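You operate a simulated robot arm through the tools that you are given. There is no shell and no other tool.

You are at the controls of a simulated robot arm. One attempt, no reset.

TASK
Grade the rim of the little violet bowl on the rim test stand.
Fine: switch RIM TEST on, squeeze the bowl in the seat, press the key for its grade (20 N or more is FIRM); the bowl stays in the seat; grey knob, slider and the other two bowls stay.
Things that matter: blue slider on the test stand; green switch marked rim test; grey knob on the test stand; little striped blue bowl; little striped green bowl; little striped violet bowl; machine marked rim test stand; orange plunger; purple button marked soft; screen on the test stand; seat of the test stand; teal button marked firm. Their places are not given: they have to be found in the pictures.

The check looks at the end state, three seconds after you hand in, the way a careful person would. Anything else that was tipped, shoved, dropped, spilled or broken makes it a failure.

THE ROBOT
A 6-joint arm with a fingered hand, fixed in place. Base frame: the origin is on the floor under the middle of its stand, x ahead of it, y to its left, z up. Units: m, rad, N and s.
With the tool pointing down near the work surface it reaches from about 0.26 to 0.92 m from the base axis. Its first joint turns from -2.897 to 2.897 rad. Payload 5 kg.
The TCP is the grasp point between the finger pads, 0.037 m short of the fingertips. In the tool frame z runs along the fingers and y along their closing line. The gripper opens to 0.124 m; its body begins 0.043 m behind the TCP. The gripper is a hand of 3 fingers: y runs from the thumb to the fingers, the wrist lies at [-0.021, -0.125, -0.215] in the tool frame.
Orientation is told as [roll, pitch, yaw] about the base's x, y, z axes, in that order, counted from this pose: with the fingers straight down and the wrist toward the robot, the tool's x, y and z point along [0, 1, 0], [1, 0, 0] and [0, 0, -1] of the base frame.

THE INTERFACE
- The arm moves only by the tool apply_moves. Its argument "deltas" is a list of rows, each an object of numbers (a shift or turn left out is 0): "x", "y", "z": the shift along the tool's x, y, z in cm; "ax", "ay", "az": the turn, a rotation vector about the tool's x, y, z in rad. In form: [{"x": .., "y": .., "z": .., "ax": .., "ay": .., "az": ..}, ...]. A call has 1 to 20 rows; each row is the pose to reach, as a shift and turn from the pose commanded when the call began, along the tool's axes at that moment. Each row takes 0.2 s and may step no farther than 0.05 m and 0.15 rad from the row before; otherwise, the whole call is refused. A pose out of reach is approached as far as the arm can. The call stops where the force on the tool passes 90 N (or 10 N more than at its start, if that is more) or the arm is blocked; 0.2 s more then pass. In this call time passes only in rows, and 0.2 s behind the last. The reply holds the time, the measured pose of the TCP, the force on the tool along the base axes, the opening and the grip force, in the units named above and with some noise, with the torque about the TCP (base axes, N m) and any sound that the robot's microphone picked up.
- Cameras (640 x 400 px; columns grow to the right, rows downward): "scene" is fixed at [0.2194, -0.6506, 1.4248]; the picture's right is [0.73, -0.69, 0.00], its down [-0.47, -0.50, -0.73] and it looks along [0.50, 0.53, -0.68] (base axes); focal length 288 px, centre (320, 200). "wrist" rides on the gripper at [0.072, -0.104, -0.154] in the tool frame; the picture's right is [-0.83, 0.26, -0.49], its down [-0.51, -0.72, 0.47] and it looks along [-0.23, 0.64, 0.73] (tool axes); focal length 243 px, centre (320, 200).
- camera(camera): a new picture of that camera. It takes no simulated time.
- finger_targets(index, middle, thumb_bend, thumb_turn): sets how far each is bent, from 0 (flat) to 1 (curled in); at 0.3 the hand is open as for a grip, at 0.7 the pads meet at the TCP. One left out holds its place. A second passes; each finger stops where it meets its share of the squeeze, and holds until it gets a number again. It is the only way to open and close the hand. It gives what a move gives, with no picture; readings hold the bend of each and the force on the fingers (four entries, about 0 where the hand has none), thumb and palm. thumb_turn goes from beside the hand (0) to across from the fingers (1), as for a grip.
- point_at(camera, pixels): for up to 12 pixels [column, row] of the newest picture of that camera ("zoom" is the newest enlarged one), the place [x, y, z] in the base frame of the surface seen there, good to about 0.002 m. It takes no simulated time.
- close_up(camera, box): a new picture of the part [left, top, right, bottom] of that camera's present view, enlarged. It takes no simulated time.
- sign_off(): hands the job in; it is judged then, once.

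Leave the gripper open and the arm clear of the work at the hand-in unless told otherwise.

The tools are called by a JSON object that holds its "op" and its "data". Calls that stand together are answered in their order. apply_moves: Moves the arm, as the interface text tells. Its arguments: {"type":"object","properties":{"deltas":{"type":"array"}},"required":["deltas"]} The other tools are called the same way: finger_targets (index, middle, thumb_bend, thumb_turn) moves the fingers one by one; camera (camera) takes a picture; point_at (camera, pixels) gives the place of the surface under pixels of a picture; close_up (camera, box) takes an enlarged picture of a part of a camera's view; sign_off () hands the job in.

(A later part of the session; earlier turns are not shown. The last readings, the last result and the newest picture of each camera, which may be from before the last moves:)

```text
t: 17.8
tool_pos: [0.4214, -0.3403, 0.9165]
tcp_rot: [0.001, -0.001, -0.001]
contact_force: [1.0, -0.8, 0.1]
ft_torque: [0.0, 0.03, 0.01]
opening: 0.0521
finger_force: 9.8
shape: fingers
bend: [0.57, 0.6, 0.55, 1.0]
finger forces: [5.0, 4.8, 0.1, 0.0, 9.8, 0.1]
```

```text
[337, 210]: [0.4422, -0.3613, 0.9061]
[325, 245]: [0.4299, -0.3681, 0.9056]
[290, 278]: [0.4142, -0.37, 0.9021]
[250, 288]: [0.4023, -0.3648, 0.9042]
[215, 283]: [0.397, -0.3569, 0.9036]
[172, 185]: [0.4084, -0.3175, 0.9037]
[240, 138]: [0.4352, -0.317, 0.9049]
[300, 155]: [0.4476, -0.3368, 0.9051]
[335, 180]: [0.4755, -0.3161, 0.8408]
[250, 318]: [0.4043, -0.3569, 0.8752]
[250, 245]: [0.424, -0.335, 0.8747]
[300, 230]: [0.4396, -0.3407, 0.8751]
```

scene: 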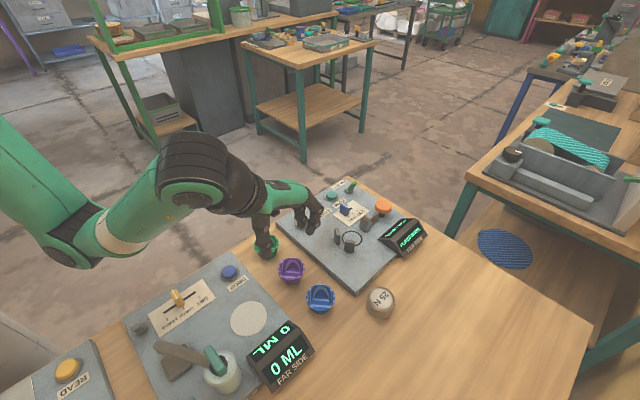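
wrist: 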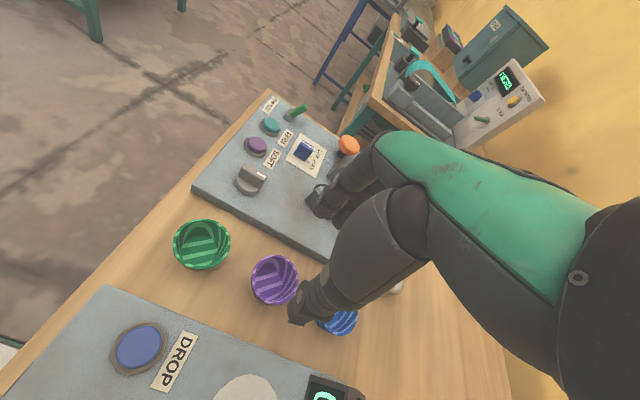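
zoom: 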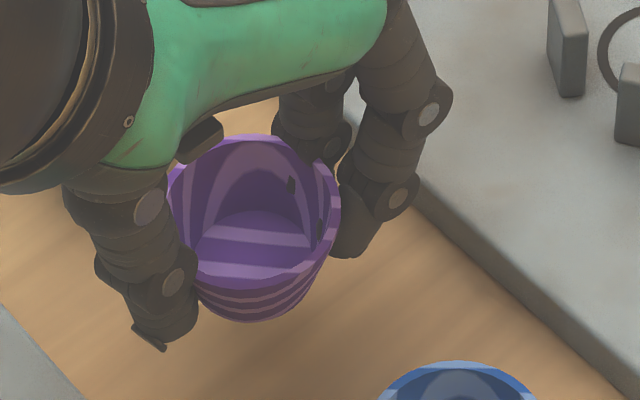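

The bowl moved up level with the hand (rim z 0.9045) and its centre is about 3 mm from the TCP. I'll lift higher, carry it over the seat and turn the hand about -75°. That leaves the thumb on the +y side and the fingers on the -y side, clear of the posts and jaw.

{"op": "apply_moves", "data": {"deltas": [{"z": -2.5}, {"z": -5}, {"z": -7.5}, {"z": -10.5}, {"z": -10.5, "y": 1.8, "x": -0.3, "az": 0.13}, {"z": -10.5, "y": 3.6, "x": -0.65, "az": 0.26}, {"z": -10.5, "y": 5.4, "x": -1.0, "az": 0.39}, {"z": -10.5, "y": 7.2, "x": -1.3, "az": 0.52}, {"z": -10.5, "y": 9.0, "x": -1.65, "az": 0.65}, {"z": -10.5, "y": 10.8, "x": -2.0, "az": 0.78}, {"z": -10.5, "y": 12.6, "x": -2.3, "az": 0.91}, {"z": -10.5, "y": 14.4, "x": -2.6, "az": 1.04}, {"z": -10.5, "y": 16.2, "x": -3.0, "az": 1.17}, {"z": -10.5, "y": 17.8, "x": -3.3, "az": 1.309}]}}

{"op": "camera", "data": {"camera": "scene"}}

{"op": "camera", "data": {"camera": "wrist"}}

```text
t: 20.8
tool_pos: [0.5998, -0.3735, 1.0216]
tcp_rot: [0.001, 0.002, -1.312]
contact_force: [0.0, 0.5, -0.6]
ft_torque: [0.0, 0.02, 0.0]
opening: 0.0522
finger_force: 10.3
shape: fingers
bend: [0.57, 0.6, 0.55, 1.0]
finger forces: [4.9, 4.9, 0.0, 0.0, 9.7, 0.0]
```

```text
taken
```

scene: 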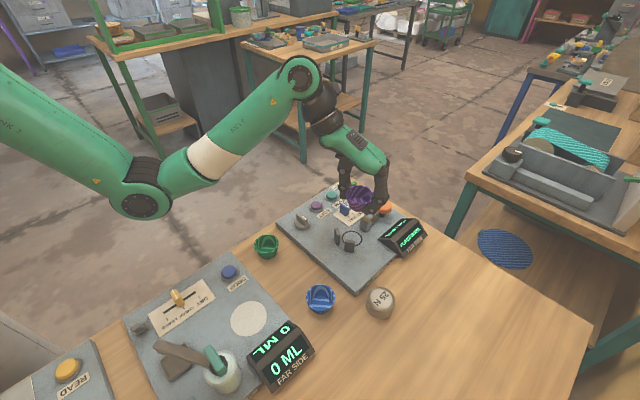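

```text
taken
```

wrist: 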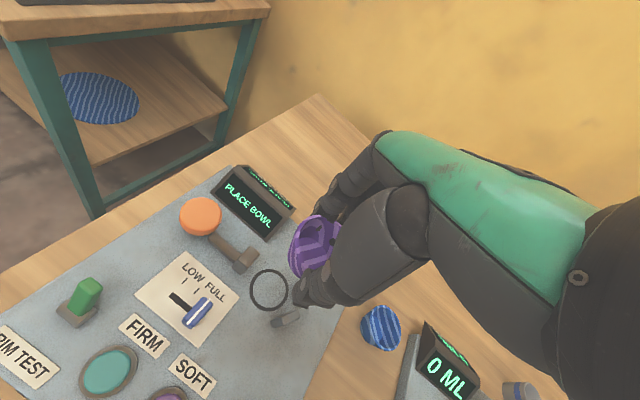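

The bowl is now over the seat area with the yaw at -1.31, and both views show the ring. I'll enlarge them and measure the ring, slider, screen edge and jaw.

{"op": "close_up", "data": {"camera": "wrist", "box": [150, 170, 350, 345]}}

{"op": "point_at", "data": {"camera": "zoom", "pixels": [[320, 378], [385, 315], [440, 375], [375, 446], [300, 300], [345, 262], [332, 290], [405, 470], [455, 445], [200, 440], [150, 480], [370, 130]]}}

{"op": "close_up", "data": {"camera": "scene", "box": [310, 160, 430, 270]}}

```text
2.29 times, centred on (250, 258) of wrist
```

zoom: 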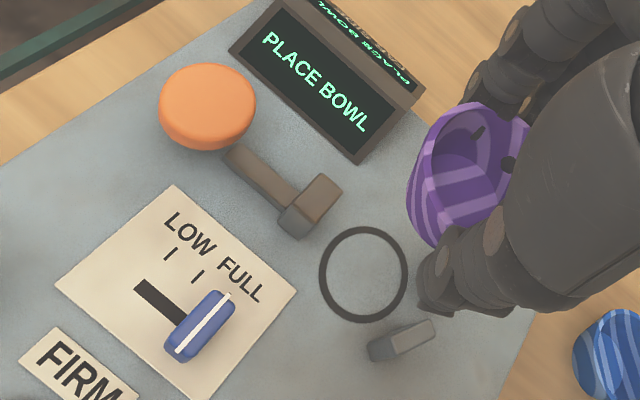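

```text
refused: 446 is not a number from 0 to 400
```

```text
3.64 times, centred on (370, 215) of scene
```

zoom: 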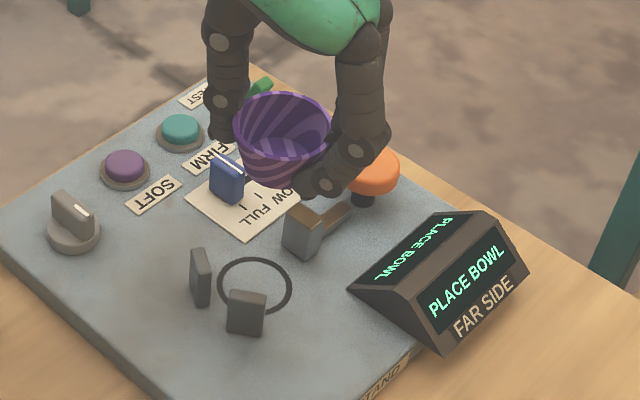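

{"op": "close_up", "data": {"camera": "wrist", "box": [150, 170, 350, 345]}}

{"op": "point_at", "data": {"camera": "zoom", "pixels": [[323, 273], [363, 230], [404, 273], [362, 320], [300, 228], [340, 190], [322, 180], [376, 355], [430, 328], [205, 290], [225, 310], [358, 160]]}}

{"op": "point_at", "data": {"camera": "scene", "pixels": [[334, 194], [346, 183], [361, 192], [345, 207], [351, 215], [348, 200], [367, 239], [406, 218]]}}

```text
2.29 times, centred on (250, 258) of wrist
```

zoom: 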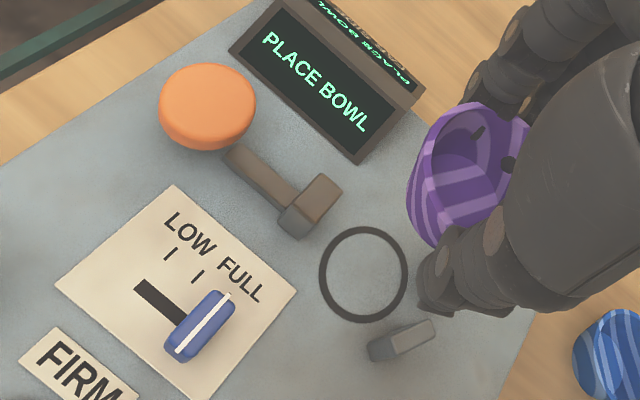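

```text
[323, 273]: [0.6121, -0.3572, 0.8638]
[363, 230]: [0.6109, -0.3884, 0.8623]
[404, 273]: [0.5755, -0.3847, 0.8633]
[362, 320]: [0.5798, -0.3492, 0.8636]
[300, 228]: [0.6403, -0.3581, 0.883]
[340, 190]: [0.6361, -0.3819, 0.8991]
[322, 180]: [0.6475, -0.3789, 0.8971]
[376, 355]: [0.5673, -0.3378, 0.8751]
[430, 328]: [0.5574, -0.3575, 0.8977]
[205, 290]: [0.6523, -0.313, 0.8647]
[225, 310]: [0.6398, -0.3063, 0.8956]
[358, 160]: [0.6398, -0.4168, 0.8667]
```

```text
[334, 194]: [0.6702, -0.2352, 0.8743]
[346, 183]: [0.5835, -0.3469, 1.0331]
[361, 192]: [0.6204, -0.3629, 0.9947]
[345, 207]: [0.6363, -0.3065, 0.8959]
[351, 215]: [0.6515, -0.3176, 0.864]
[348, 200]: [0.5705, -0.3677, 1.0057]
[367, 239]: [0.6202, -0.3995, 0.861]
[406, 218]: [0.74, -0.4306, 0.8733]
```

The ring's centre averages to about (0.596, -0.370). Now I'll measure the held bowl's centre once more in the scene view.

{"op": "close_up", "data": {"camera": "scene", "box": [325, 160, 405, 230]}}

```text
5.71 times, centred on (365, 195) of scene
```

zoom: 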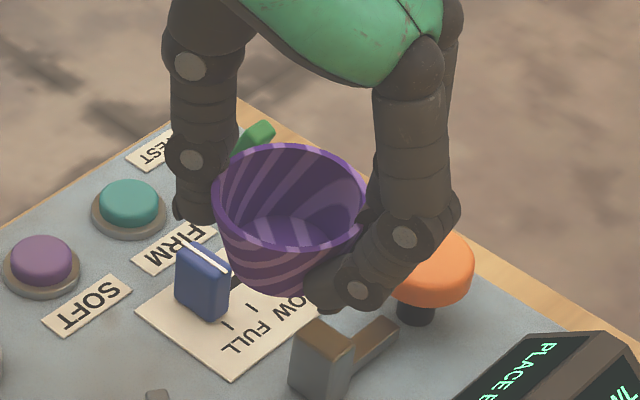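

{"op": "point_at", "data": {"camera": "zoom", "pixels": [[217, 195], [225, 220], [245, 238], [275, 250], [310, 250], [335, 240], [290, 147], [330, 155], [250, 155], [360, 180], [285, 235], [290, 200]]}}

```text
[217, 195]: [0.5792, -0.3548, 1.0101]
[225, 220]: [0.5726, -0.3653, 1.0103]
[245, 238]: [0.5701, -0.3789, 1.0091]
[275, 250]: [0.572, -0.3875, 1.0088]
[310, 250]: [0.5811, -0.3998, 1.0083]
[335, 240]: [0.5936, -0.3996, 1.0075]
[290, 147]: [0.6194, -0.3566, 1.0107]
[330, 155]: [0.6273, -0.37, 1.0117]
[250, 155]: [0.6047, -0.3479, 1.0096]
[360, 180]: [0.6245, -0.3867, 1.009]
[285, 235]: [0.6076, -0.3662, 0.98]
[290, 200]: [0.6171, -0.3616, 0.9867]
```

The held bowl's centre is near (0.5987, -0.3750), so it needs about -0.25 cm in x and +0.45 cm in y. I'll apply that and descend to just above the posts.

{"op": "apply_moves", "data": {"deltas": [{"x": -0.12, "y": -0.5}, {"x": -0.12, "y": -0.5, "z": 2}, {"x": -0.12, "y": -0.5, "z": 4}, {"x": -0.12, "y": -0.5, "z": 6}]}}

{"op": "close_up", "data": {"camera": "scene", "box": [310, 180, 410, 265]}}

{"op": "close_up", "data": {"camera": "wrist", "box": [190, 170, 390, 345]}}

```text
t: 21.8
tool_pos: [0.5977, -0.368, 0.9613]
tcp_rot: [0.001, -0.001, -1.31]
contact_force: [1.1, 1.1, -0.3]
ft_torque: [-0.01, 0.02, 0.02]
opening: 0.0522
finger_force: 10.0
shape: fingers
bend: [0.57, 0.6, 0.55, 1.0]
finger forces: [5.0, 5.0, 0.0, 0.0, 9.7, 0.0]
```

```text
4.71 times, centred on (360, 222) of scene
```

zoom: 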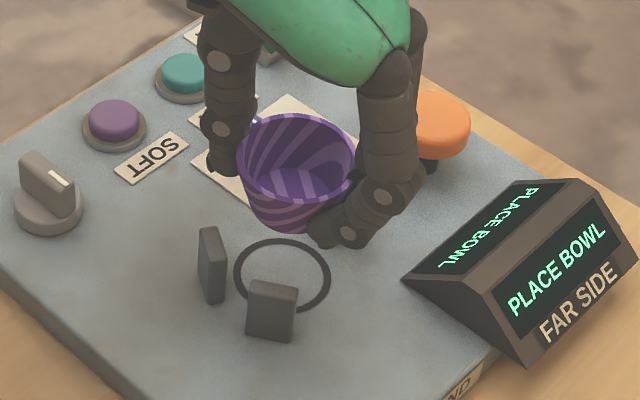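

```text
2.29 times, centred on (290, 258) of wrist
```

zoom: 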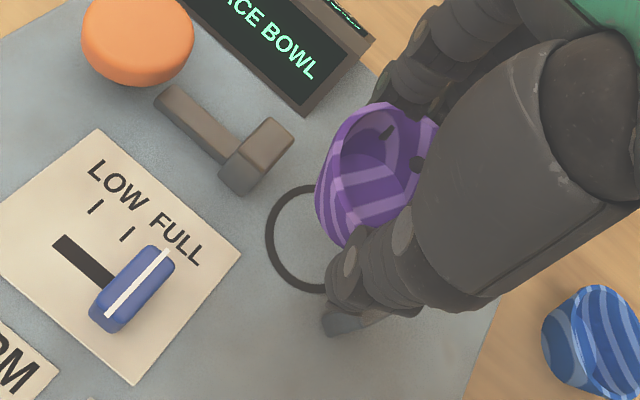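

All is clear so far: fingers on the -y side, thumb on the +y side. I'll descend another 4 cm, which keeps the bowl about 1 cm above the plate.

{"op": "apply_moves", "data": {"deltas": [{"z": 1}, {"z": 2}, {"z": 3}, {"z": 4}]}}

{"op": "close_up", "data": {"camera": "scene", "box": [310, 190, 410, 265]}}

{"op": "close_up", "data": {"camera": "wrist", "box": [190, 170, 390, 345]}}

```text
t: 22.8
tool_pos: [0.5966, -0.3685, 0.92]
tcp_rot: [0.0, -0.001, -1.308]
contact_force: [0.7, -0.2, 0.1]
ft_torque: [0.02, -0.01, 0.03]
opening: 0.0523
finger_force: 9.6
shape: fingers
bend: [0.57, 0.6, 0.55, 1.0]
finger forces: [4.8, 4.9, 0.0, 0.1, 9.6, 0.0]
```

```text
5.33 times, centred on (360, 228) of scene
```

zoom: 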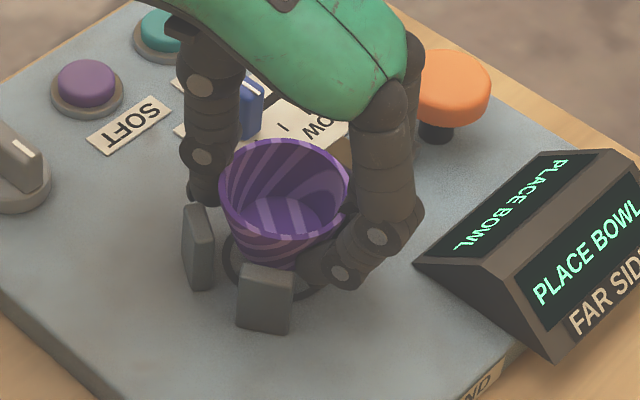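

```text
2.29 times, centred on (290, 258) of wrist
```

zoom: 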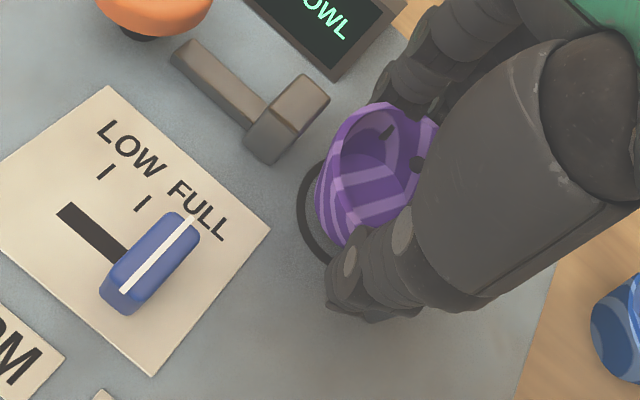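

The bowl is between the posts and the jaw. I'll check its centre and the finger clearances at this height.

{"op": "close_up", "data": {"camera": "scene", "box": [320, 200, 400, 260]}}

{"op": "point_at", "data": {"camera": "zoom", "pixels": [[195, 190], [215, 240], [260, 265], [310, 255], [350, 150], [280, 137], [225, 150], [160, 210], [240, 300], [345, 255], [330, 310], [160, 185]]}}

```text
6.67 times, centred on (360, 230) of scene
```

zoom: 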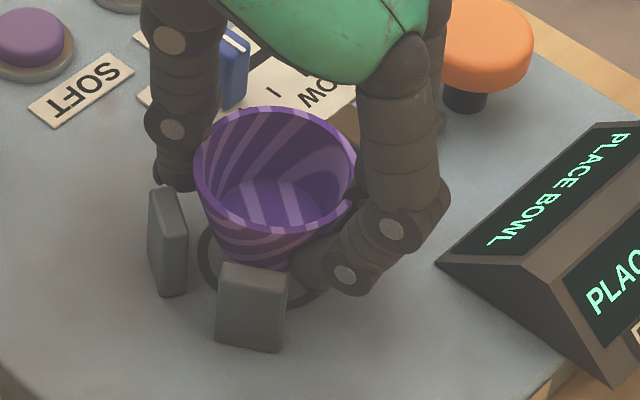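

```text
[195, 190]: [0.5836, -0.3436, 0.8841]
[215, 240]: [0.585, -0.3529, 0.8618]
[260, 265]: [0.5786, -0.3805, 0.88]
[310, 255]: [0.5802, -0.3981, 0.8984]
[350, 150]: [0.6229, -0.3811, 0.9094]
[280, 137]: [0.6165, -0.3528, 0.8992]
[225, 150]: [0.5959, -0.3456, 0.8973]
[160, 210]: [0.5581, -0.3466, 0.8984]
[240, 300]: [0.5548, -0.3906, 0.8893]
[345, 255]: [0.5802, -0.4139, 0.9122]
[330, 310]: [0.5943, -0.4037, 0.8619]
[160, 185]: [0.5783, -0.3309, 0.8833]
```

{"op": "point_at", "data": {"camera": "zoom", "pixels": [[198, 170], [205, 198], [230, 222], [268, 233], [305, 230], [335, 210], [353, 160], [330, 130], [275, 109], [230, 122], [300, 270], [180, 200]]}}

```text
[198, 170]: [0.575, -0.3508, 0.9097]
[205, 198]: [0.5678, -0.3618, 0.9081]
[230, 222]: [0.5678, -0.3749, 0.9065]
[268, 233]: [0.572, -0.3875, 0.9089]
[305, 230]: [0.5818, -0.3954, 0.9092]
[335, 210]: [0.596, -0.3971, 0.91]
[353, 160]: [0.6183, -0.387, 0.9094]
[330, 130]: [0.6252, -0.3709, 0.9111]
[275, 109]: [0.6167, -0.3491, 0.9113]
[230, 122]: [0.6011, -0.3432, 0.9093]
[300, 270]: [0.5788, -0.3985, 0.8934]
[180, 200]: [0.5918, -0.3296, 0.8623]
```

The bowl's centre is about (0.595, -0.370), within 1–2 mm of the ring centre. I'll lower it slowly toward the plate while watching the force.

{"op": "apply_moves", "data": {"deltas": [{"z": 0.4}, {"z": 0.8}, {"z": 1.1}, {"z": 1.2}]}}

{"op": "close_up", "data": {"camera": "scene", "box": [320, 200, 400, 260]}}

```text
t: 23.8
tool_pos: [0.5955, -0.3696, 0.909]
tcp_rot: [-0.001, 0.001, -1.309]
contact_force: [0.2, 0.2, 0.1]
ft_torque: [-0.01, -0.02, 0.01]
opening: 0.0522
finger_force: 9.1
shape: fingers
bend: [0.57, 0.6, 0.55, 1.0]
finger forces: [5.0, 4.8, 0.0, 0.0, 9.6, 0.1]
```

```text
6.67 times, centred on (360, 230) of scene
```

zoom: 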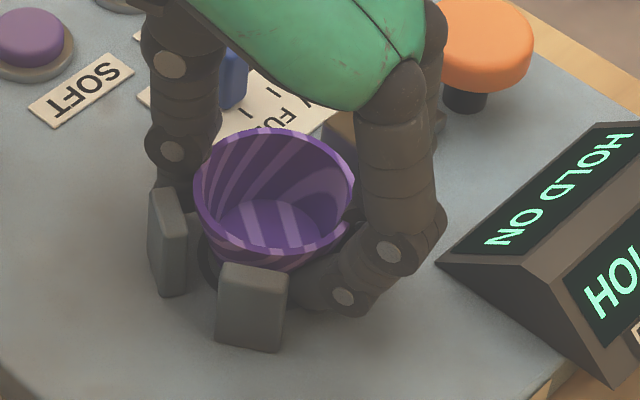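

The screen changed to HOLD ON, so it senses the bowl. There's no contact force yet, so I'll go 1–2 mm further in tiny steps.

{"op": "apply_moves", "data": {"deltas": [{"z": 0.05}, {"z": 0.1}, {"z": 0.15}]}}

{"op": "close_up", "data": {"camera": "scene", "box": [320, 190, 430, 270]}}

```text
t: 24.6
tool_pos: [0.5977, -0.369, 0.9071]
tcp_rot: [-0.001, 0.0, -1.311]
contact_force: [0.8, 0.0, 1.4]
ft_torque: [0.02, 0.05, -0.01]
opening: 0.0519
finger_force: 10.0
shape: fingers
bend: [0.57, 0.6, 0.55, 1.0]
finger forces: [4.7, 4.9, 0.0, 0.0, 10.0, 0.0]
```

```text
5.00 times, centred on (375, 230) of scene
```

zoom: 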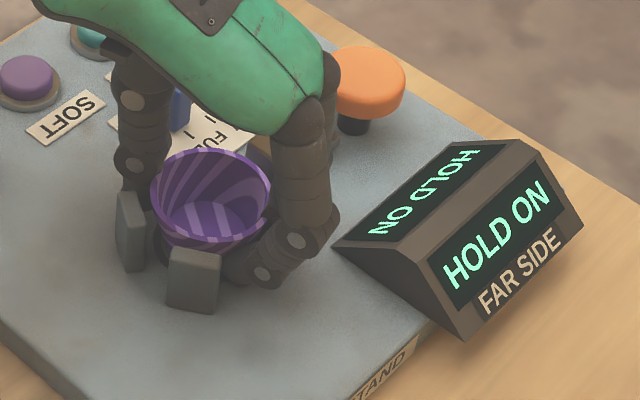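

The vertical force rose to about 1.4 N, which suggests first contact. I'll go another half millimetre to confirm.

{"op": "apply_moves", "data": {"deltas": [{"z": 0.05}, {"z": 0.08}]}}

```text
t: 25.2
tool_pos: [0.597, -0.3683, 0.9075]
tcp_rot: [0.002, -0.003, -1.31]
contact_force: [0.8, 1.4, 5.4]
ft_torque: [-0.07, 0.05, 0.01]
opening: 0.0522
finger_force: 9.8
shape: fingers
bend: [0.57, 0.6, 0.55, 1.0]
finger forces: [4.4, 4.9, 0.1, 0.1, 10.5, 0.1]
```

Contact is confirmed at 5.4 N, so the bowl sits on the seat. I'll ease up half a millimetre and open all fingers gently.

{"op": "apply_moves", "data": {"deltas": [{"z": -0.06}]}}

{"op": "finger_targets", "data": {"index": 0.5, "middle": 0.52, "thumb_bend": 0.48}}

{"op": "close_up", "data": {"camera": "scene", "box": [320, 190, 430, 270]}}

{"op": "close_up", "data": {"camera": "wrist", "box": [190, 170, 390, 345]}}

```text
t: 25.6
tool_pos: [0.5971, -0.3688, 0.9084]
tcp_rot: [0.0, -0.001, -1.308]
contact_force: [0.5, 0.6, 4.4]
ft_torque: [-0.06, -0.04, 0.0]
opening: 0.0519
finger_force: 10.1
shape: fingers
bend: [0.57, 0.6, 0.55, 1.0]
finger forces: [4.8, 4.9, 0.0, 0.0, 10.2, 0.1]
```

```text
t: 26.6
tool_pos: [0.5974, -0.3691, 0.9078]
tcp_rot: [0.0, -0.002, -1.309]
contact_force: [1.2, 0.0, 0.4]
ft_torque: [-0.05, 0.01, -0.01]
opening: 0.0698
finger_force: 0.0
shape: fingers
bend: [0.5, 0.52, 0.48, 1.0]
finger forces: [0.0, 0.0, 0.1, 0.1, 0.0, 0.1]
```

```text
5.00 times, centred on (375, 230) of scene
```

zoom: 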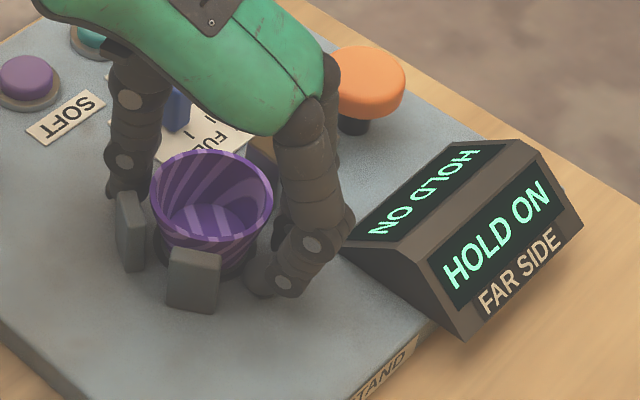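

```text
2.29 times, centred on (290, 258) of wrist
```

zoom: 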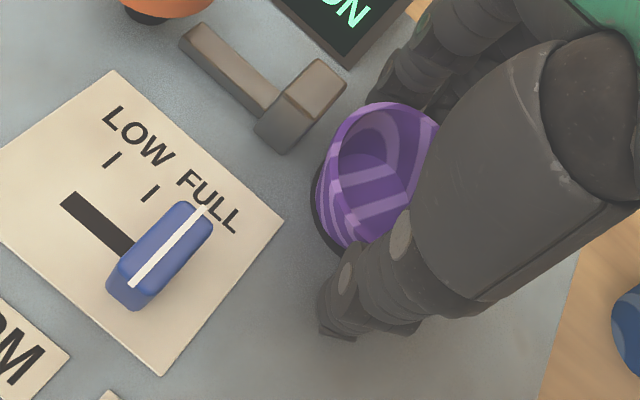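

The bowl is released with no forces, and the fingers clear the rim by several mm. I'll lift straight up.

{"op": "apply_moves", "data": {"deltas": [{"z": -0.5}, {"z": -1.5}, {"z": -3}, {"z": -5}, {"z": -7.5}, {"z": -10}, {"z": -13}]}}

{"op": "camera", "data": {"camera": "scene"}}

{"op": "close_up", "data": {"camera": "scene", "box": [310, 180, 430, 270]}}

{"op": "camera", "data": {"camera": "wrist"}}

```text
t: 28.2
tool_pos: [0.5974, -0.3692, 1.0362]
tcp_rot: [0.0, 0.002, -1.309]
contact_force: [-0.2, 0.0, 0.0]
ft_torque: [0.0, 0.03, -0.01]
opening: 0.0702
finger_force: 0.0
shape: fingers
bend: [0.5, 0.52, 0.48, 1.0]
finger forces: [0.1, 0.0, 0.0, 0.1, 0.0, 0.0]
```

```text
taken
```

scene: 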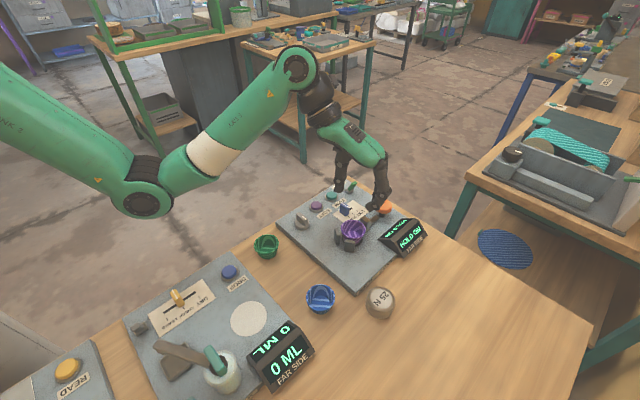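

```text
4.44 times, centred on (370, 225) of scene
```

zoom: 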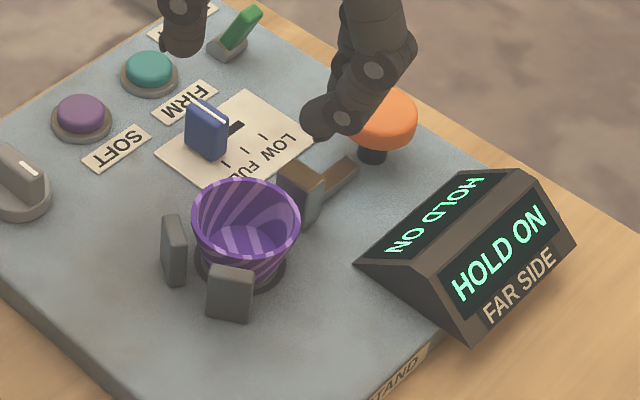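

```text
taken
```

wrist: 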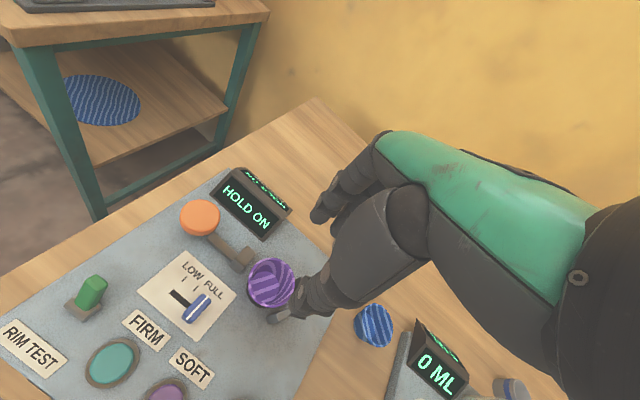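

The bowl stands upright in the seat and the screen says HOLD ON. I'll measure the orange plunger cap at about (200, 215) in the wrist view and form the pinch while time passes.

{"op": "close_up", "data": {"camera": "wrist", "box": [160, 160, 320, 300]}}

{"op": "point_at", "data": {"camera": "wrist", "pixels": [[181, 215], [199, 202], [219, 212], [200, 228], [200, 213], [210, 205], [190, 222], [250, 205], [284, 213], [240, 175], [215, 195], [262, 235]]}}

{"op": "finger_targets", "data": {"index": 0.68, "middle": 0.68, "thumb_bend": 0.68}}

{"op": "close_up", "data": {"camera": "scene", "box": [310, 180, 430, 270]}}

```text
2.86 times, centred on (240, 230) of wrist
```

zoom: 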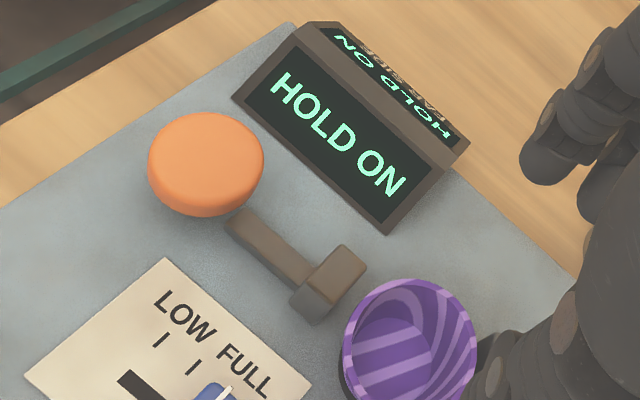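

```text
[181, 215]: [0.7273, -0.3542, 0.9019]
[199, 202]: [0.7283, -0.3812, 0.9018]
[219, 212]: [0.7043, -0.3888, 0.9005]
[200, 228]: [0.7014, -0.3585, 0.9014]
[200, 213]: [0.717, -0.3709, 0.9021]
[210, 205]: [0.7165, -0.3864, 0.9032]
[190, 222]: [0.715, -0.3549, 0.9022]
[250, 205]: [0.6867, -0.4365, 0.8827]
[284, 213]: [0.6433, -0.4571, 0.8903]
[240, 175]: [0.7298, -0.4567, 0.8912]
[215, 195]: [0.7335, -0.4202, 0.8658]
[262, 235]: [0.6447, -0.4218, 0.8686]
```

```text
t: 29.2
tool_pos: [0.5975, -0.3699, 1.037]
tcp_rot: [0.0, 0.002, -1.309]
contact_force: [0.5, 0.3, -0.4]
ft_torque: [0.05, -0.01, -0.03]
opening: 0.0135
finger_force: 0.1
shape: fingers
bend: [0.68, 0.68, 0.68, 1.0]
finger forces: [0.0, 0.0, 0.1, 0.0, 0.1, 0.0]
```

```text
4.44 times, centred on (370, 225) of scene
```

zoom: 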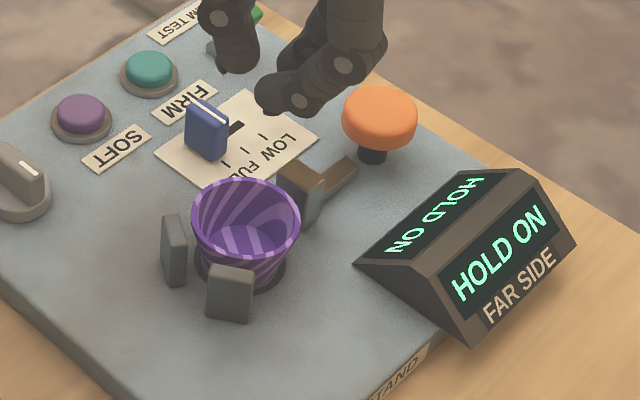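

The plunger cap's top is at z 0.902 with its centre near (0.715, -0.371). The screen still says HOLD ON, so I'll move above the plunger and turn back to yaw 0 without touching anything.

{"op": "apply_moves", "data": {"deltas": [{"x": 1.3, "y": 0.31, "az": -0.145}, {"x": 2.6, "y": 0.63, "az": -0.29}, {"x": 3.9, "y": 0.94, "az": -0.435}, {"x": 5.2, "y": 1.26, "az": -0.58}, {"x": 6.5, "y": 1.57, "az": -0.725}, {"x": 7.8, "y": 1.88, "az": -0.87}, {"x": 9.1, "y": 2.2, "az": -1.015}, {"x": 10.4, "y": 2.5, "az": -1.16}, {"x": 11.72, "y": 2.83, "az": -1.309}]}}

{"op": "camera", "data": {"camera": "scene"}}

{"op": "close_up", "data": {"camera": "scene", "box": [310, 160, 430, 270]}}

{"op": "camera", "data": {"camera": "wrist"}}

```text
t: 31.2
tool_pos: [0.7177, -0.3662, 1.0377]
tcp_rot: [0.001, 0.001, 0.003]
contact_force: [-0.6, -0.5, 0.6]
ft_torque: [0.02, -0.05, -0.01]
opening: 0.0134
finger_force: 0.1
shape: fingers
bend: [0.68, 0.68, 0.68, 1.0]
finger forces: [0.0, 0.1, 0.1, 0.1, 0.0, 0.1]
```

```text
taken
```

scene: 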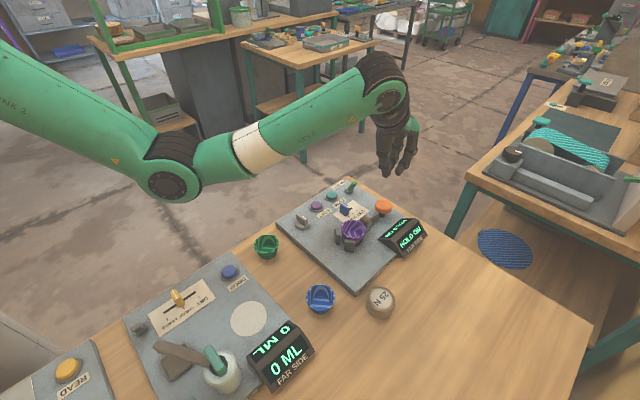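

```text
3.64 times, centred on (370, 215) of scene
```

zoom: 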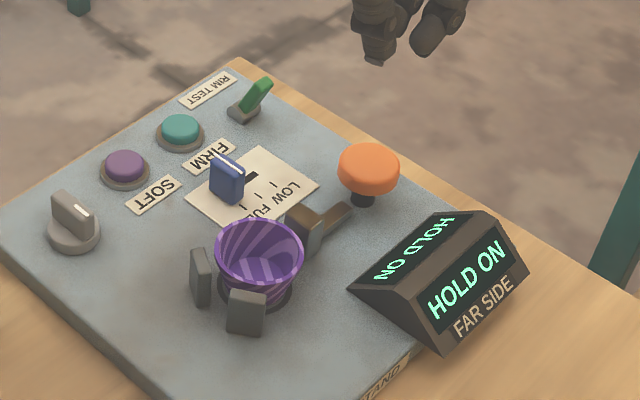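

```text
taken
```

wrist: 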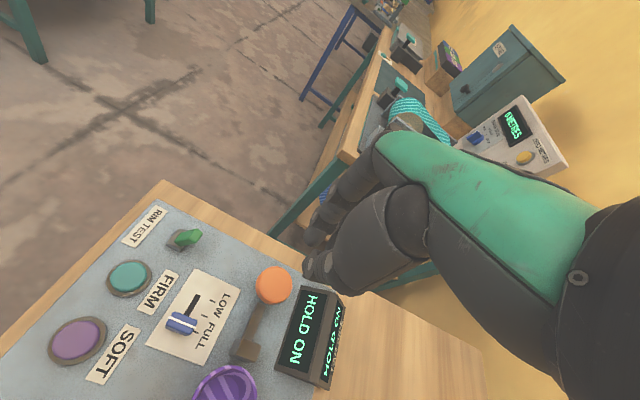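

The pinch is right above the plunger. The screen still says HOLD ON, so I'll wait a few seconds without moving.

{"op": "apply_moves", "data": {"deltas": [{"z": 0}, {"z": 0}, {"z": 0}, {"z": 0}, {"z": 0}, {"z": 0}, {"z": 0}, {"z": 0}, {"z": 0}, {"z": 0}, {"z": 0}, {"z": 0}, {"z": 0}, {"z": 0}, {"z": 0}, {"z": 0}, {"z": 0}, {"z": 0}, {"z": 0}, {"z": 0}]}}

{"op": "close_up", "data": {"camera": "scene", "box": [310, 160, 430, 270]}}

```text
t: 35.4
tool_pos: [0.717, -0.3653, 1.0372]
tcp_rot: [-0.001, 0.0, 0.0]
contact_force: [0.4, -0.6, 0.0]
ft_torque: [0.01, 0.01, 0.0]
opening: 0.0134
finger_force: 0.0
shape: fingers
bend: [0.68, 0.68, 0.68, 1.0]
finger forces: [0.1, 0.0, 0.0, 0.0, 0.1, 0.0]
```

```text
3.64 times, centred on (370, 215) of scene
```

zoom: 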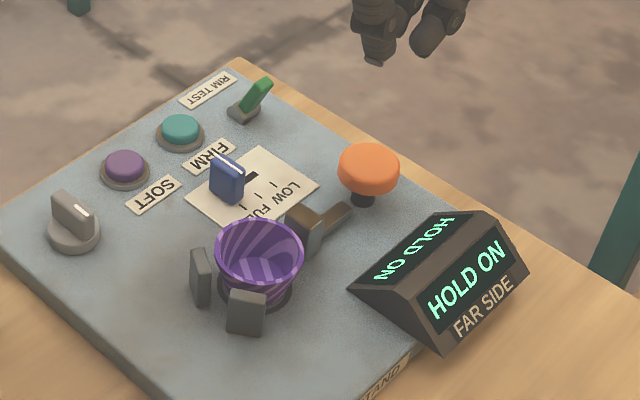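

Still HOLD ON after about 12 s. I'll wait one more stretch to see whether it's a timer or an instruction to hold the plunger.

{"op": "apply_moves", "data": {"deltas": [{"z": 0}, {"z": 0}, {"z": 0}, {"z": 0}, {"z": 0}, {"z": 0}, {"z": 0}, {"z": 0}, {"z": 0}, {"z": 0}, {"z": 0}, {"z": 0}, {"z": 0}, {"z": 0}, {"z": 0}, {"z": 0}, {"z": 0}, {"z": 0}, {"z": 0}, {"z": 0}]}}

{"op": "apply_moves", "data": {"deltas": [{"z": 0}, {"z": 0}, {"z": 0}, {"z": 0}, {"z": 0}, {"z": 0}, {"z": 0}, {"z": 0}, {"z": 0}, {"z": 0}, {"z": 0}, {"z": 0}, {"z": 0}, {"z": 0}, {"z": 0}, {"z": 0}, {"z": 0}, {"z": 0}, {"z": 0}, {"z": 0}]}}

{"op": "close_up", "data": {"camera": "scene", "box": [310, 160, 430, 270]}}

```text
t: 39.6
tool_pos: [0.717, -0.3677, 1.0366]
tcp_rot: [0.002, -0.001, 0.0]
contact_force: [0.7, -0.8, -0.2]
ft_torque: [0.0, 0.04, -0.03]
opening: 0.0134
finger_force: 0.1
shape: fingers
bend: [0.68, 0.68, 0.68, 1.0]
finger forces: [0.0, 0.0, 0.1, 0.1, 0.0, 0.0]
```

```text
t: 43.8
tool_pos: [0.7177, -0.3657, 1.037]
tcp_rot: [-0.001, 0.001, 0.0]
contact_force: [-0.1, 0.3, -0.5]
ft_torque: [0.0, 0.01, -0.02]
opening: 0.0134
finger_force: 0.0
shape: fingers
bend: [0.68, 0.68, 0.68, 1.0]
finger forces: [0.0, 0.0, 0.0, 0.0, 0.0, 0.0]
```

```text
3.64 times, centred on (370, 215) of scene
```

zoom: 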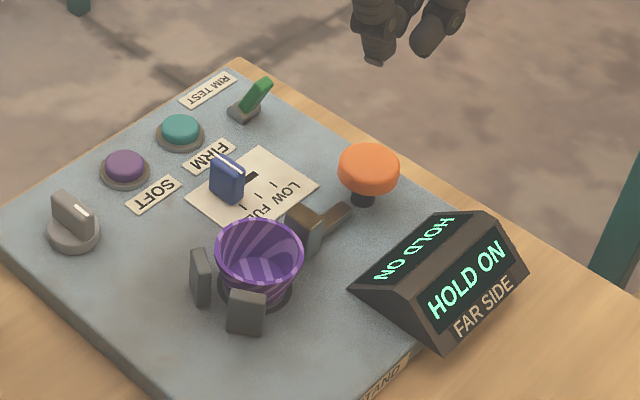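

After 20 s nothing has changed, so HOLD ON looks like an instruction to hold the plunger. I'll descend to just above the cap.

{"op": "apply_moves", "data": {"deltas": [{"z": 2.5}, {"z": 5}, {"z": 7}, {"z": 8.5}]}}

{"op": "close_up", "data": {"camera": "scene", "box": [330, 150, 430, 260]}}

{"op": "close_up", "data": {"camera": "wrist", "box": [220, 200, 380, 360]}}

```text
t: 44.8
tool_pos: [0.7174, -0.3665, 0.9527]
tcp_rot: [0.002, 0.0, 0.001]
contact_force: [0.3, 0.2, 0.1]
ft_torque: [0.03, 0.05, -0.01]
opening: 0.0133
finger_force: 0.1
shape: fingers
bend: [0.68, 0.68, 0.68, 1.0]
finger forces: [0.0, 0.0, 0.0, 0.0, 0.0, 0.0]
```

```text
3.64 times, centred on (380, 205) of scene
```

zoom: 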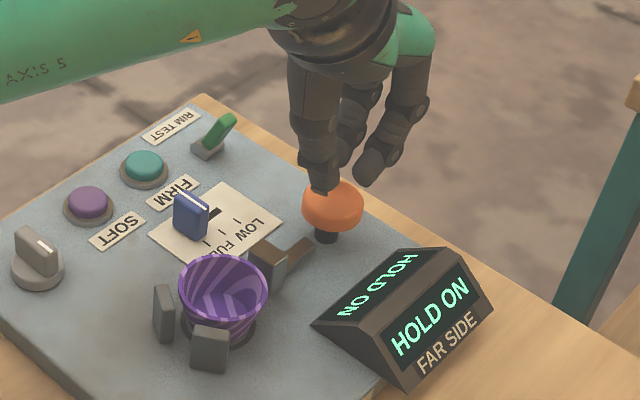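

```text
2.50 times, centred on (300, 280) of wrist
```

zoom: 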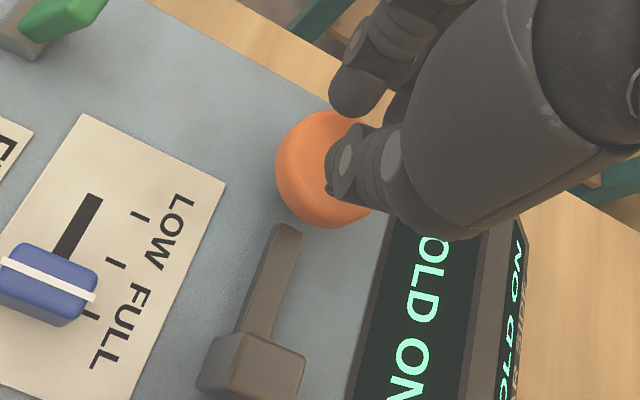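

The pinch tips are just above the cap's centre. I'll press down gently in small steps and watch the force and the screen.

{"op": "apply_moves", "data": {"deltas": [{"z": 0.4}, {"z": 0.8}, {"z": 1.2}, {"z": 1.5}, {"z": 1.8}]}}

{"op": "close_up", "data": {"camera": "scene", "box": [330, 150, 430, 260]}}

```text
t: 46.0
tool_pos: [0.7173, -0.3668, 0.9345]
tcp_rot: [0.001, 0.0, -0.002]
contact_force: [-0.1, 1.0, 2.4]
ft_torque: [0.01, 0.02, -0.01]
opening: 0.0131
finger_force: 1.0
shape: fingers
bend: [0.68, 0.68, 0.68, 1.0]
finger forces: [0.0, 0.0, 0.0, 0.1, 2.2, 0.0]
```

```text
3.64 times, centred on (380, 205) of scene
```

zoom: 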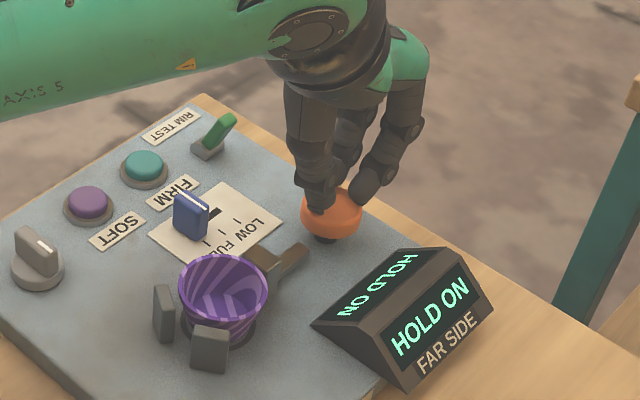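

Contact is at 2.4 N, and the jaw has moved toward the bowl. I'll keep pressing in small steps.

{"op": "apply_moves", "data": {"deltas": [{"z": 0.15}, {"z": 0.3}, {"z": 0.45}, {"z": 0.6}]}}

{"op": "close_up", "data": {"camera": "scene", "box": [330, 150, 430, 260]}}

```text
t: 47.0
tool_pos: [0.718, -0.367, 0.9278]
tcp_rot: [0.001, 0.0, 0.001]
contact_force: [-0.8, -0.2, 4.1]
ft_torque: [0.02, 0.13, 0.02]
opening: 0.0131
finger_force: 1.2
shape: fingers
bend: [0.68, 0.68, 0.68, 1.0]
finger forces: [0.0, 0.0, 0.0, 0.0, 3.4, 0.0]
heard: click
```

```text
3.64 times, centred on (380, 205) of scene
```

zoom: 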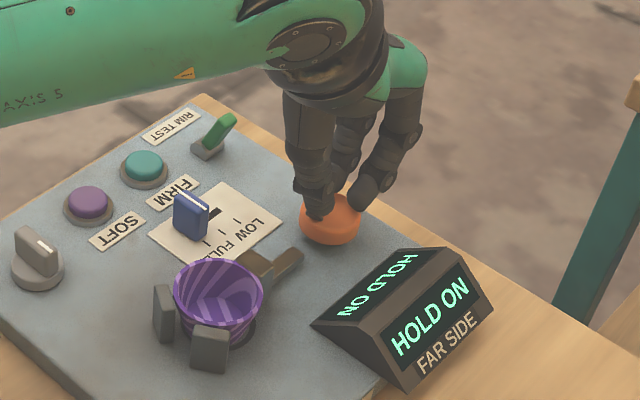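

I heard a click, and the jaw has pushed the bowl against the posts. I'll hold this position for a couple of seconds and watch the screen.

{"op": "apply_moves", "data": {"deltas": [{"z": 0}, {"z": 0}, {"z": 0}, {"z": 0}, {"z": 0}, {"z": 0}]}}

{"op": "close_up", "data": {"camera": "scene", "box": [330, 150, 430, 260]}}

```text
t: 48.4
tool_pos: [0.7177, -0.3666, 0.929]
tcp_rot: [0.0, -0.002, -0.002]
contact_force: [0.2, 0.4, 2.7]
ft_torque: [0.04, 0.08, 0.0]
opening: 0.0134
finger_force: 1.4
shape: fingers
bend: [0.68, 0.68, 0.68, 1.0]
finger forces: [0.0, 0.1, 0.0, 0.1, 3.1, 0.0]
```

```text
3.64 times, centred on (380, 205) of scene
```

zoom: 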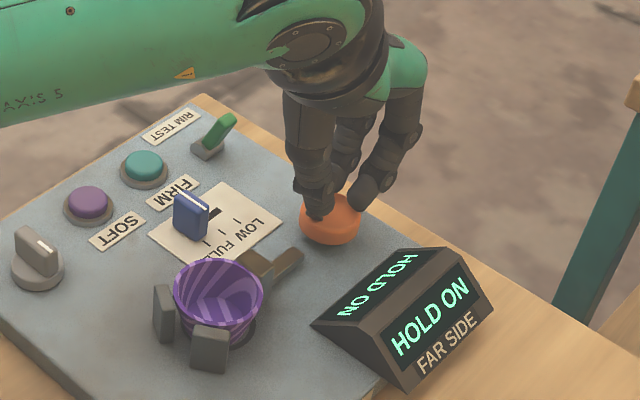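

Still HOLD ON. I'll keep holding for longer.

{"op": "apply_moves", "data": {"deltas": [{"z": 0}, {"z": 0}, {"z": 0}, {"z": 0}, {"z": 0}, {"z": 0}, {"z": 0}, {"z": 0}, {"z": 0}, {"z": 0}, {"z": 0}, {"z": 0}, {"z": 0}, {"z": 0}, {"z": 0}, {"z": 0}]}}

{"op": "close_up", "data": {"camera": "scene", "box": [330, 150, 430, 260]}}

{"op": "camera", "data": {"camera": "wrist"}}

```text
t: 51.8
tool_pos: [0.718, -0.3658, 0.9293]
tcp_rot: [-0.002, -0.001, 0.0]
contact_force: [-1.6, -1.1, 2.7]
ft_torque: [0.02, 0.09, -0.02]
opening: 0.0132
finger_force: 1.2
shape: fingers
bend: [0.68, 0.68, 0.68, 1.0]
finger forces: [0.1, 0.1, 0.1, 0.0, 3.1, 0.0]
```

```text
3.64 times, centred on (380, 205) of scene
```

zoom: 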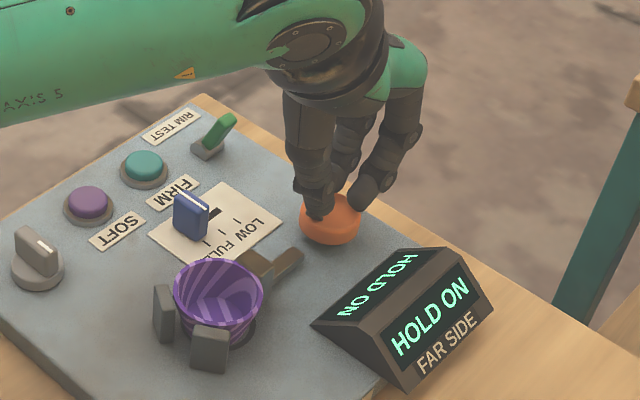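

```text
taken
```

wrist: 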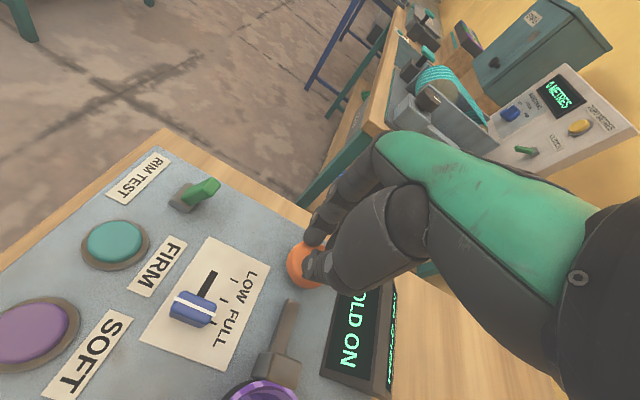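

The force is only about 3 N, so the plunger is probably not fully pressed. I'll press a little deeper in steps.

{"op": "apply_moves", "data": {"deltas": [{"z": 0.1}, {"z": 0.2}, {"z": 0.3}, {"z": 0.4}]}}

{"op": "close_up", "data": {"camera": "scene", "box": [330, 150, 430, 260]}}

```text
t: 52.8
tool_pos: [0.718, -0.3669, 0.9263]
tcp_rot: [0.0, -0.002, 0.0]
contact_force: [-1.9, 0.3, 9.7]
ft_torque: [0.06, 0.27, -0.03]
opening: 0.0133
finger_force: 4.8
shape: fingers
bend: [0.68, 0.68, 0.68, 1.0]
finger forces: [0.0, 0.1, 0.0, 0.0, 9.8, 0.1]
```

```text
3.64 times, centred on (380, 205) of scene
```

zoom: 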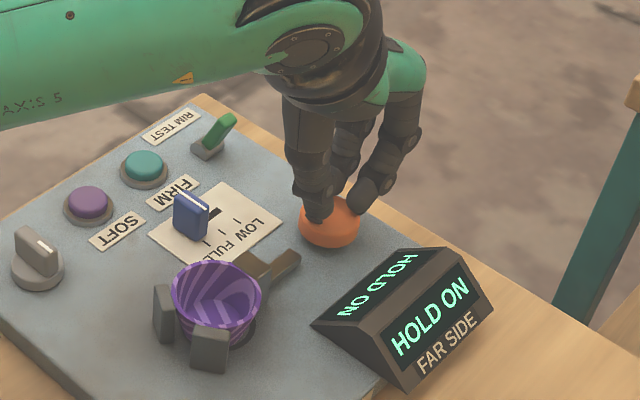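

The force is 9.7 N and rising while the screen still says HOLD ON. I'll press deeper, still gently.

{"op": "apply_moves", "data": {"deltas": [{"z": 0.1}, {"z": 0.2}, {"z": 0.3}]}}

{"op": "close_up", "data": {"camera": "scene", "box": [330, 150, 430, 260]}}

```text
t: 53.6
tool_pos: [0.7181, -0.3663, 0.9245]
tcp_rot: [-0.004, -0.005, -0.001]
contact_force: [-5.4, -0.3, 30.8]
ft_torque: [0.21, 0.81, 0.0]
opening: 0.0135
finger_force: 15.6
shape: fingers
bend: [0.68, 0.68, 0.69, 1.0]
finger forces: [0.0, 0.1, 0.0, 0.0, 30.3, 0.0]
```

```text
3.64 times, centred on (380, 205) of scene
```

zoom: 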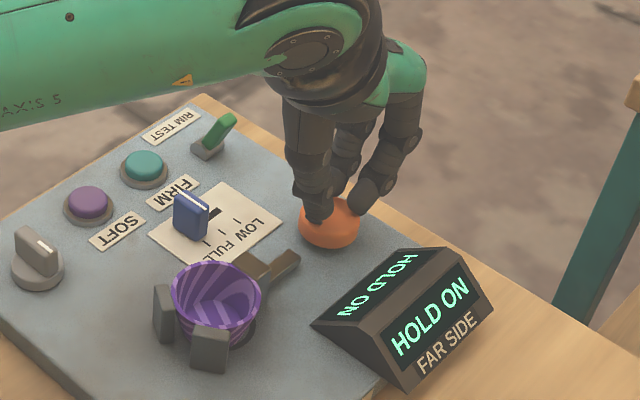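

The force jumped to 31 N, so the plunger is at its end stop. I'll hold here and check the screen over time.

{"op": "apply_moves", "data": {"deltas": [{"z": 0}, {"z": 0}, {"z": 0}, {"z": 0}, {"z": 0}]}}

{"op": "close_up", "data": {"camera": "scene", "box": [330, 150, 430, 260]}}

{"op": "apply_moves", "data": {"deltas": [{"z": 0}, {"z": 0}, {"z": 0}, {"z": 0}, {"z": 0}, {"z": 0}, {"z": 0}, {"z": 0}, {"z": 0}, {"z": 0}]}}

{"op": "close_up", "data": {"camera": "scene", "box": [330, 150, 430, 260]}}

```text
t: 54.8
tool_pos: [0.7177, -0.366, 0.9239]
tcp_rot: [-0.002, -0.004, 0.001]
contact_force: [-4.9, 1.3, 36.4]
ft_torque: [0.19, 0.83, -0.02]
opening: 0.0132
finger_force: 18.3
shape: fingers
bend: [0.68, 0.68, 0.69, 1.0]
finger forces: [1.9, 0.2, 0.1, 0.1, 34.6, 0.0]
```

```text
3.64 times, centred on (380, 205) of scene
```

zoom: 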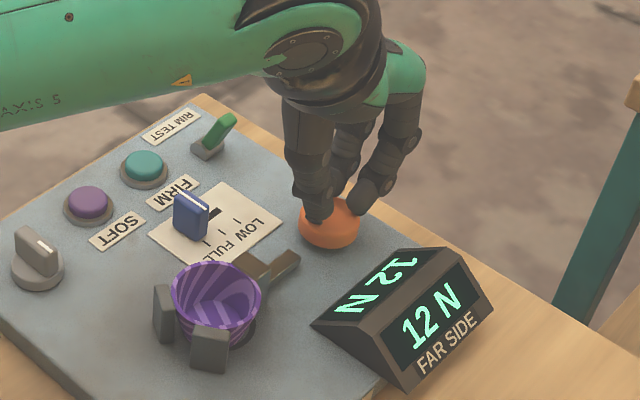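

```text
t: 57.0
tool_pos: [0.718, -0.367, 0.9243]
tcp_rot: [-0.002, -0.003, -0.001]
contact_force: [-4.8, 1.0, 37.0]
ft_torque: [0.22, 0.81, 0.01]
opening: 0.0136
finger_force: 18.4
shape: fingers
bend: [0.68, 0.68, 0.69, 1.0]
finger forces: [2.1, 0.1, 0.0, 0.0, 34.4, 0.0]
```

```text
3.64 times, centred on (380, 205) of scene
```

zoom: 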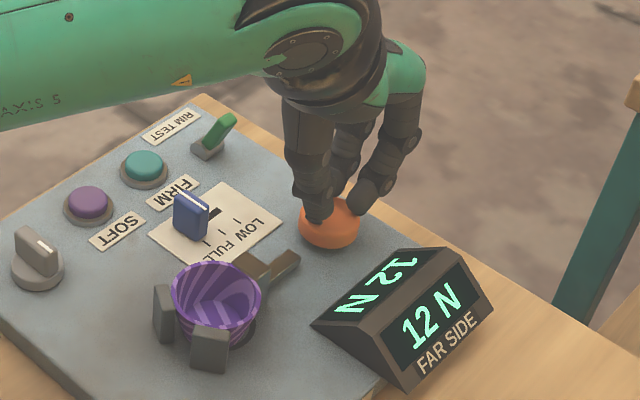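

The screen now reads "12 N" and is stable. I'll confirm the digits in enlarged views from both cameras.

{"op": "close_up", "data": {"camera": "scene", "box": [376, 212, 432, 262]}}

{"op": "close_up", "data": {"camera": "wrist", "box": [150, 220, 420, 400]}}

```text
8.00 times, centred on (404, 237) of scene
```

zoom: 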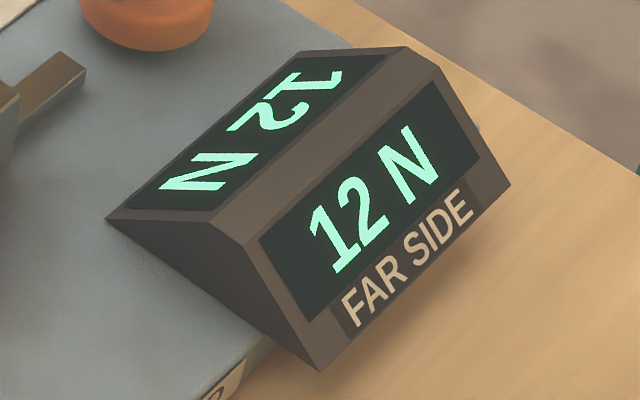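

```text
2.22 times, centred on (285, 310) of wrist
```

zoom: 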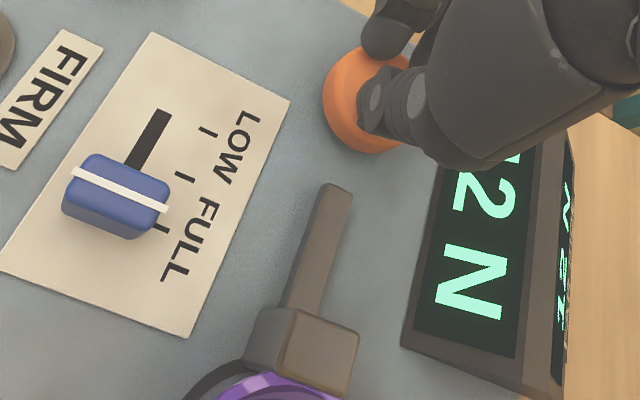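

Both views confirm 12 N, which is below 20 N, so the grade is SOFT (purple button). I'll release the plunger slowly by rising straight up.

{"op": "apply_moves", "data": {"deltas": [{"z": -0.3}, {"z": -0.6}, {"z": -1.0}, {"z": -1.5}, {"z": -2}, {"z": -3}, {"z": -5}, {"z": -8}, {"z": -11}]}}

{"op": "camera", "data": {"camera": "scene"}}

{"op": "close_up", "data": {"camera": "scene", "box": [310, 160, 430, 270]}}

```text
t: 59.0
tool_pos: [0.7173, -0.3656, 1.0318]
tcp_rot: [0.0, -0.001, 0.0]
contact_force: [-0.3, 0.0, -0.1]
ft_torque: [-0.02, 0.01, 0.03]
opening: 0.013
finger_force: 0.1
shape: fingers
bend: [0.68, 0.68, 0.68, 1.0]
finger forces: [0.0, 0.0, 0.0, 0.0, 0.0, 0.1]
```

```text
taken
```

scene: 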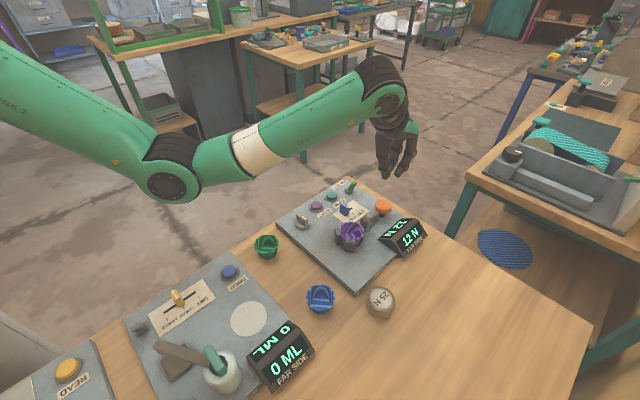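

```text
3.64 times, centred on (370, 215) of scene
```

zoom: 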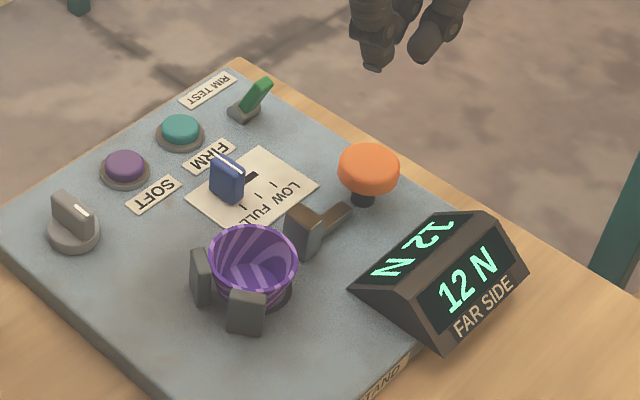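

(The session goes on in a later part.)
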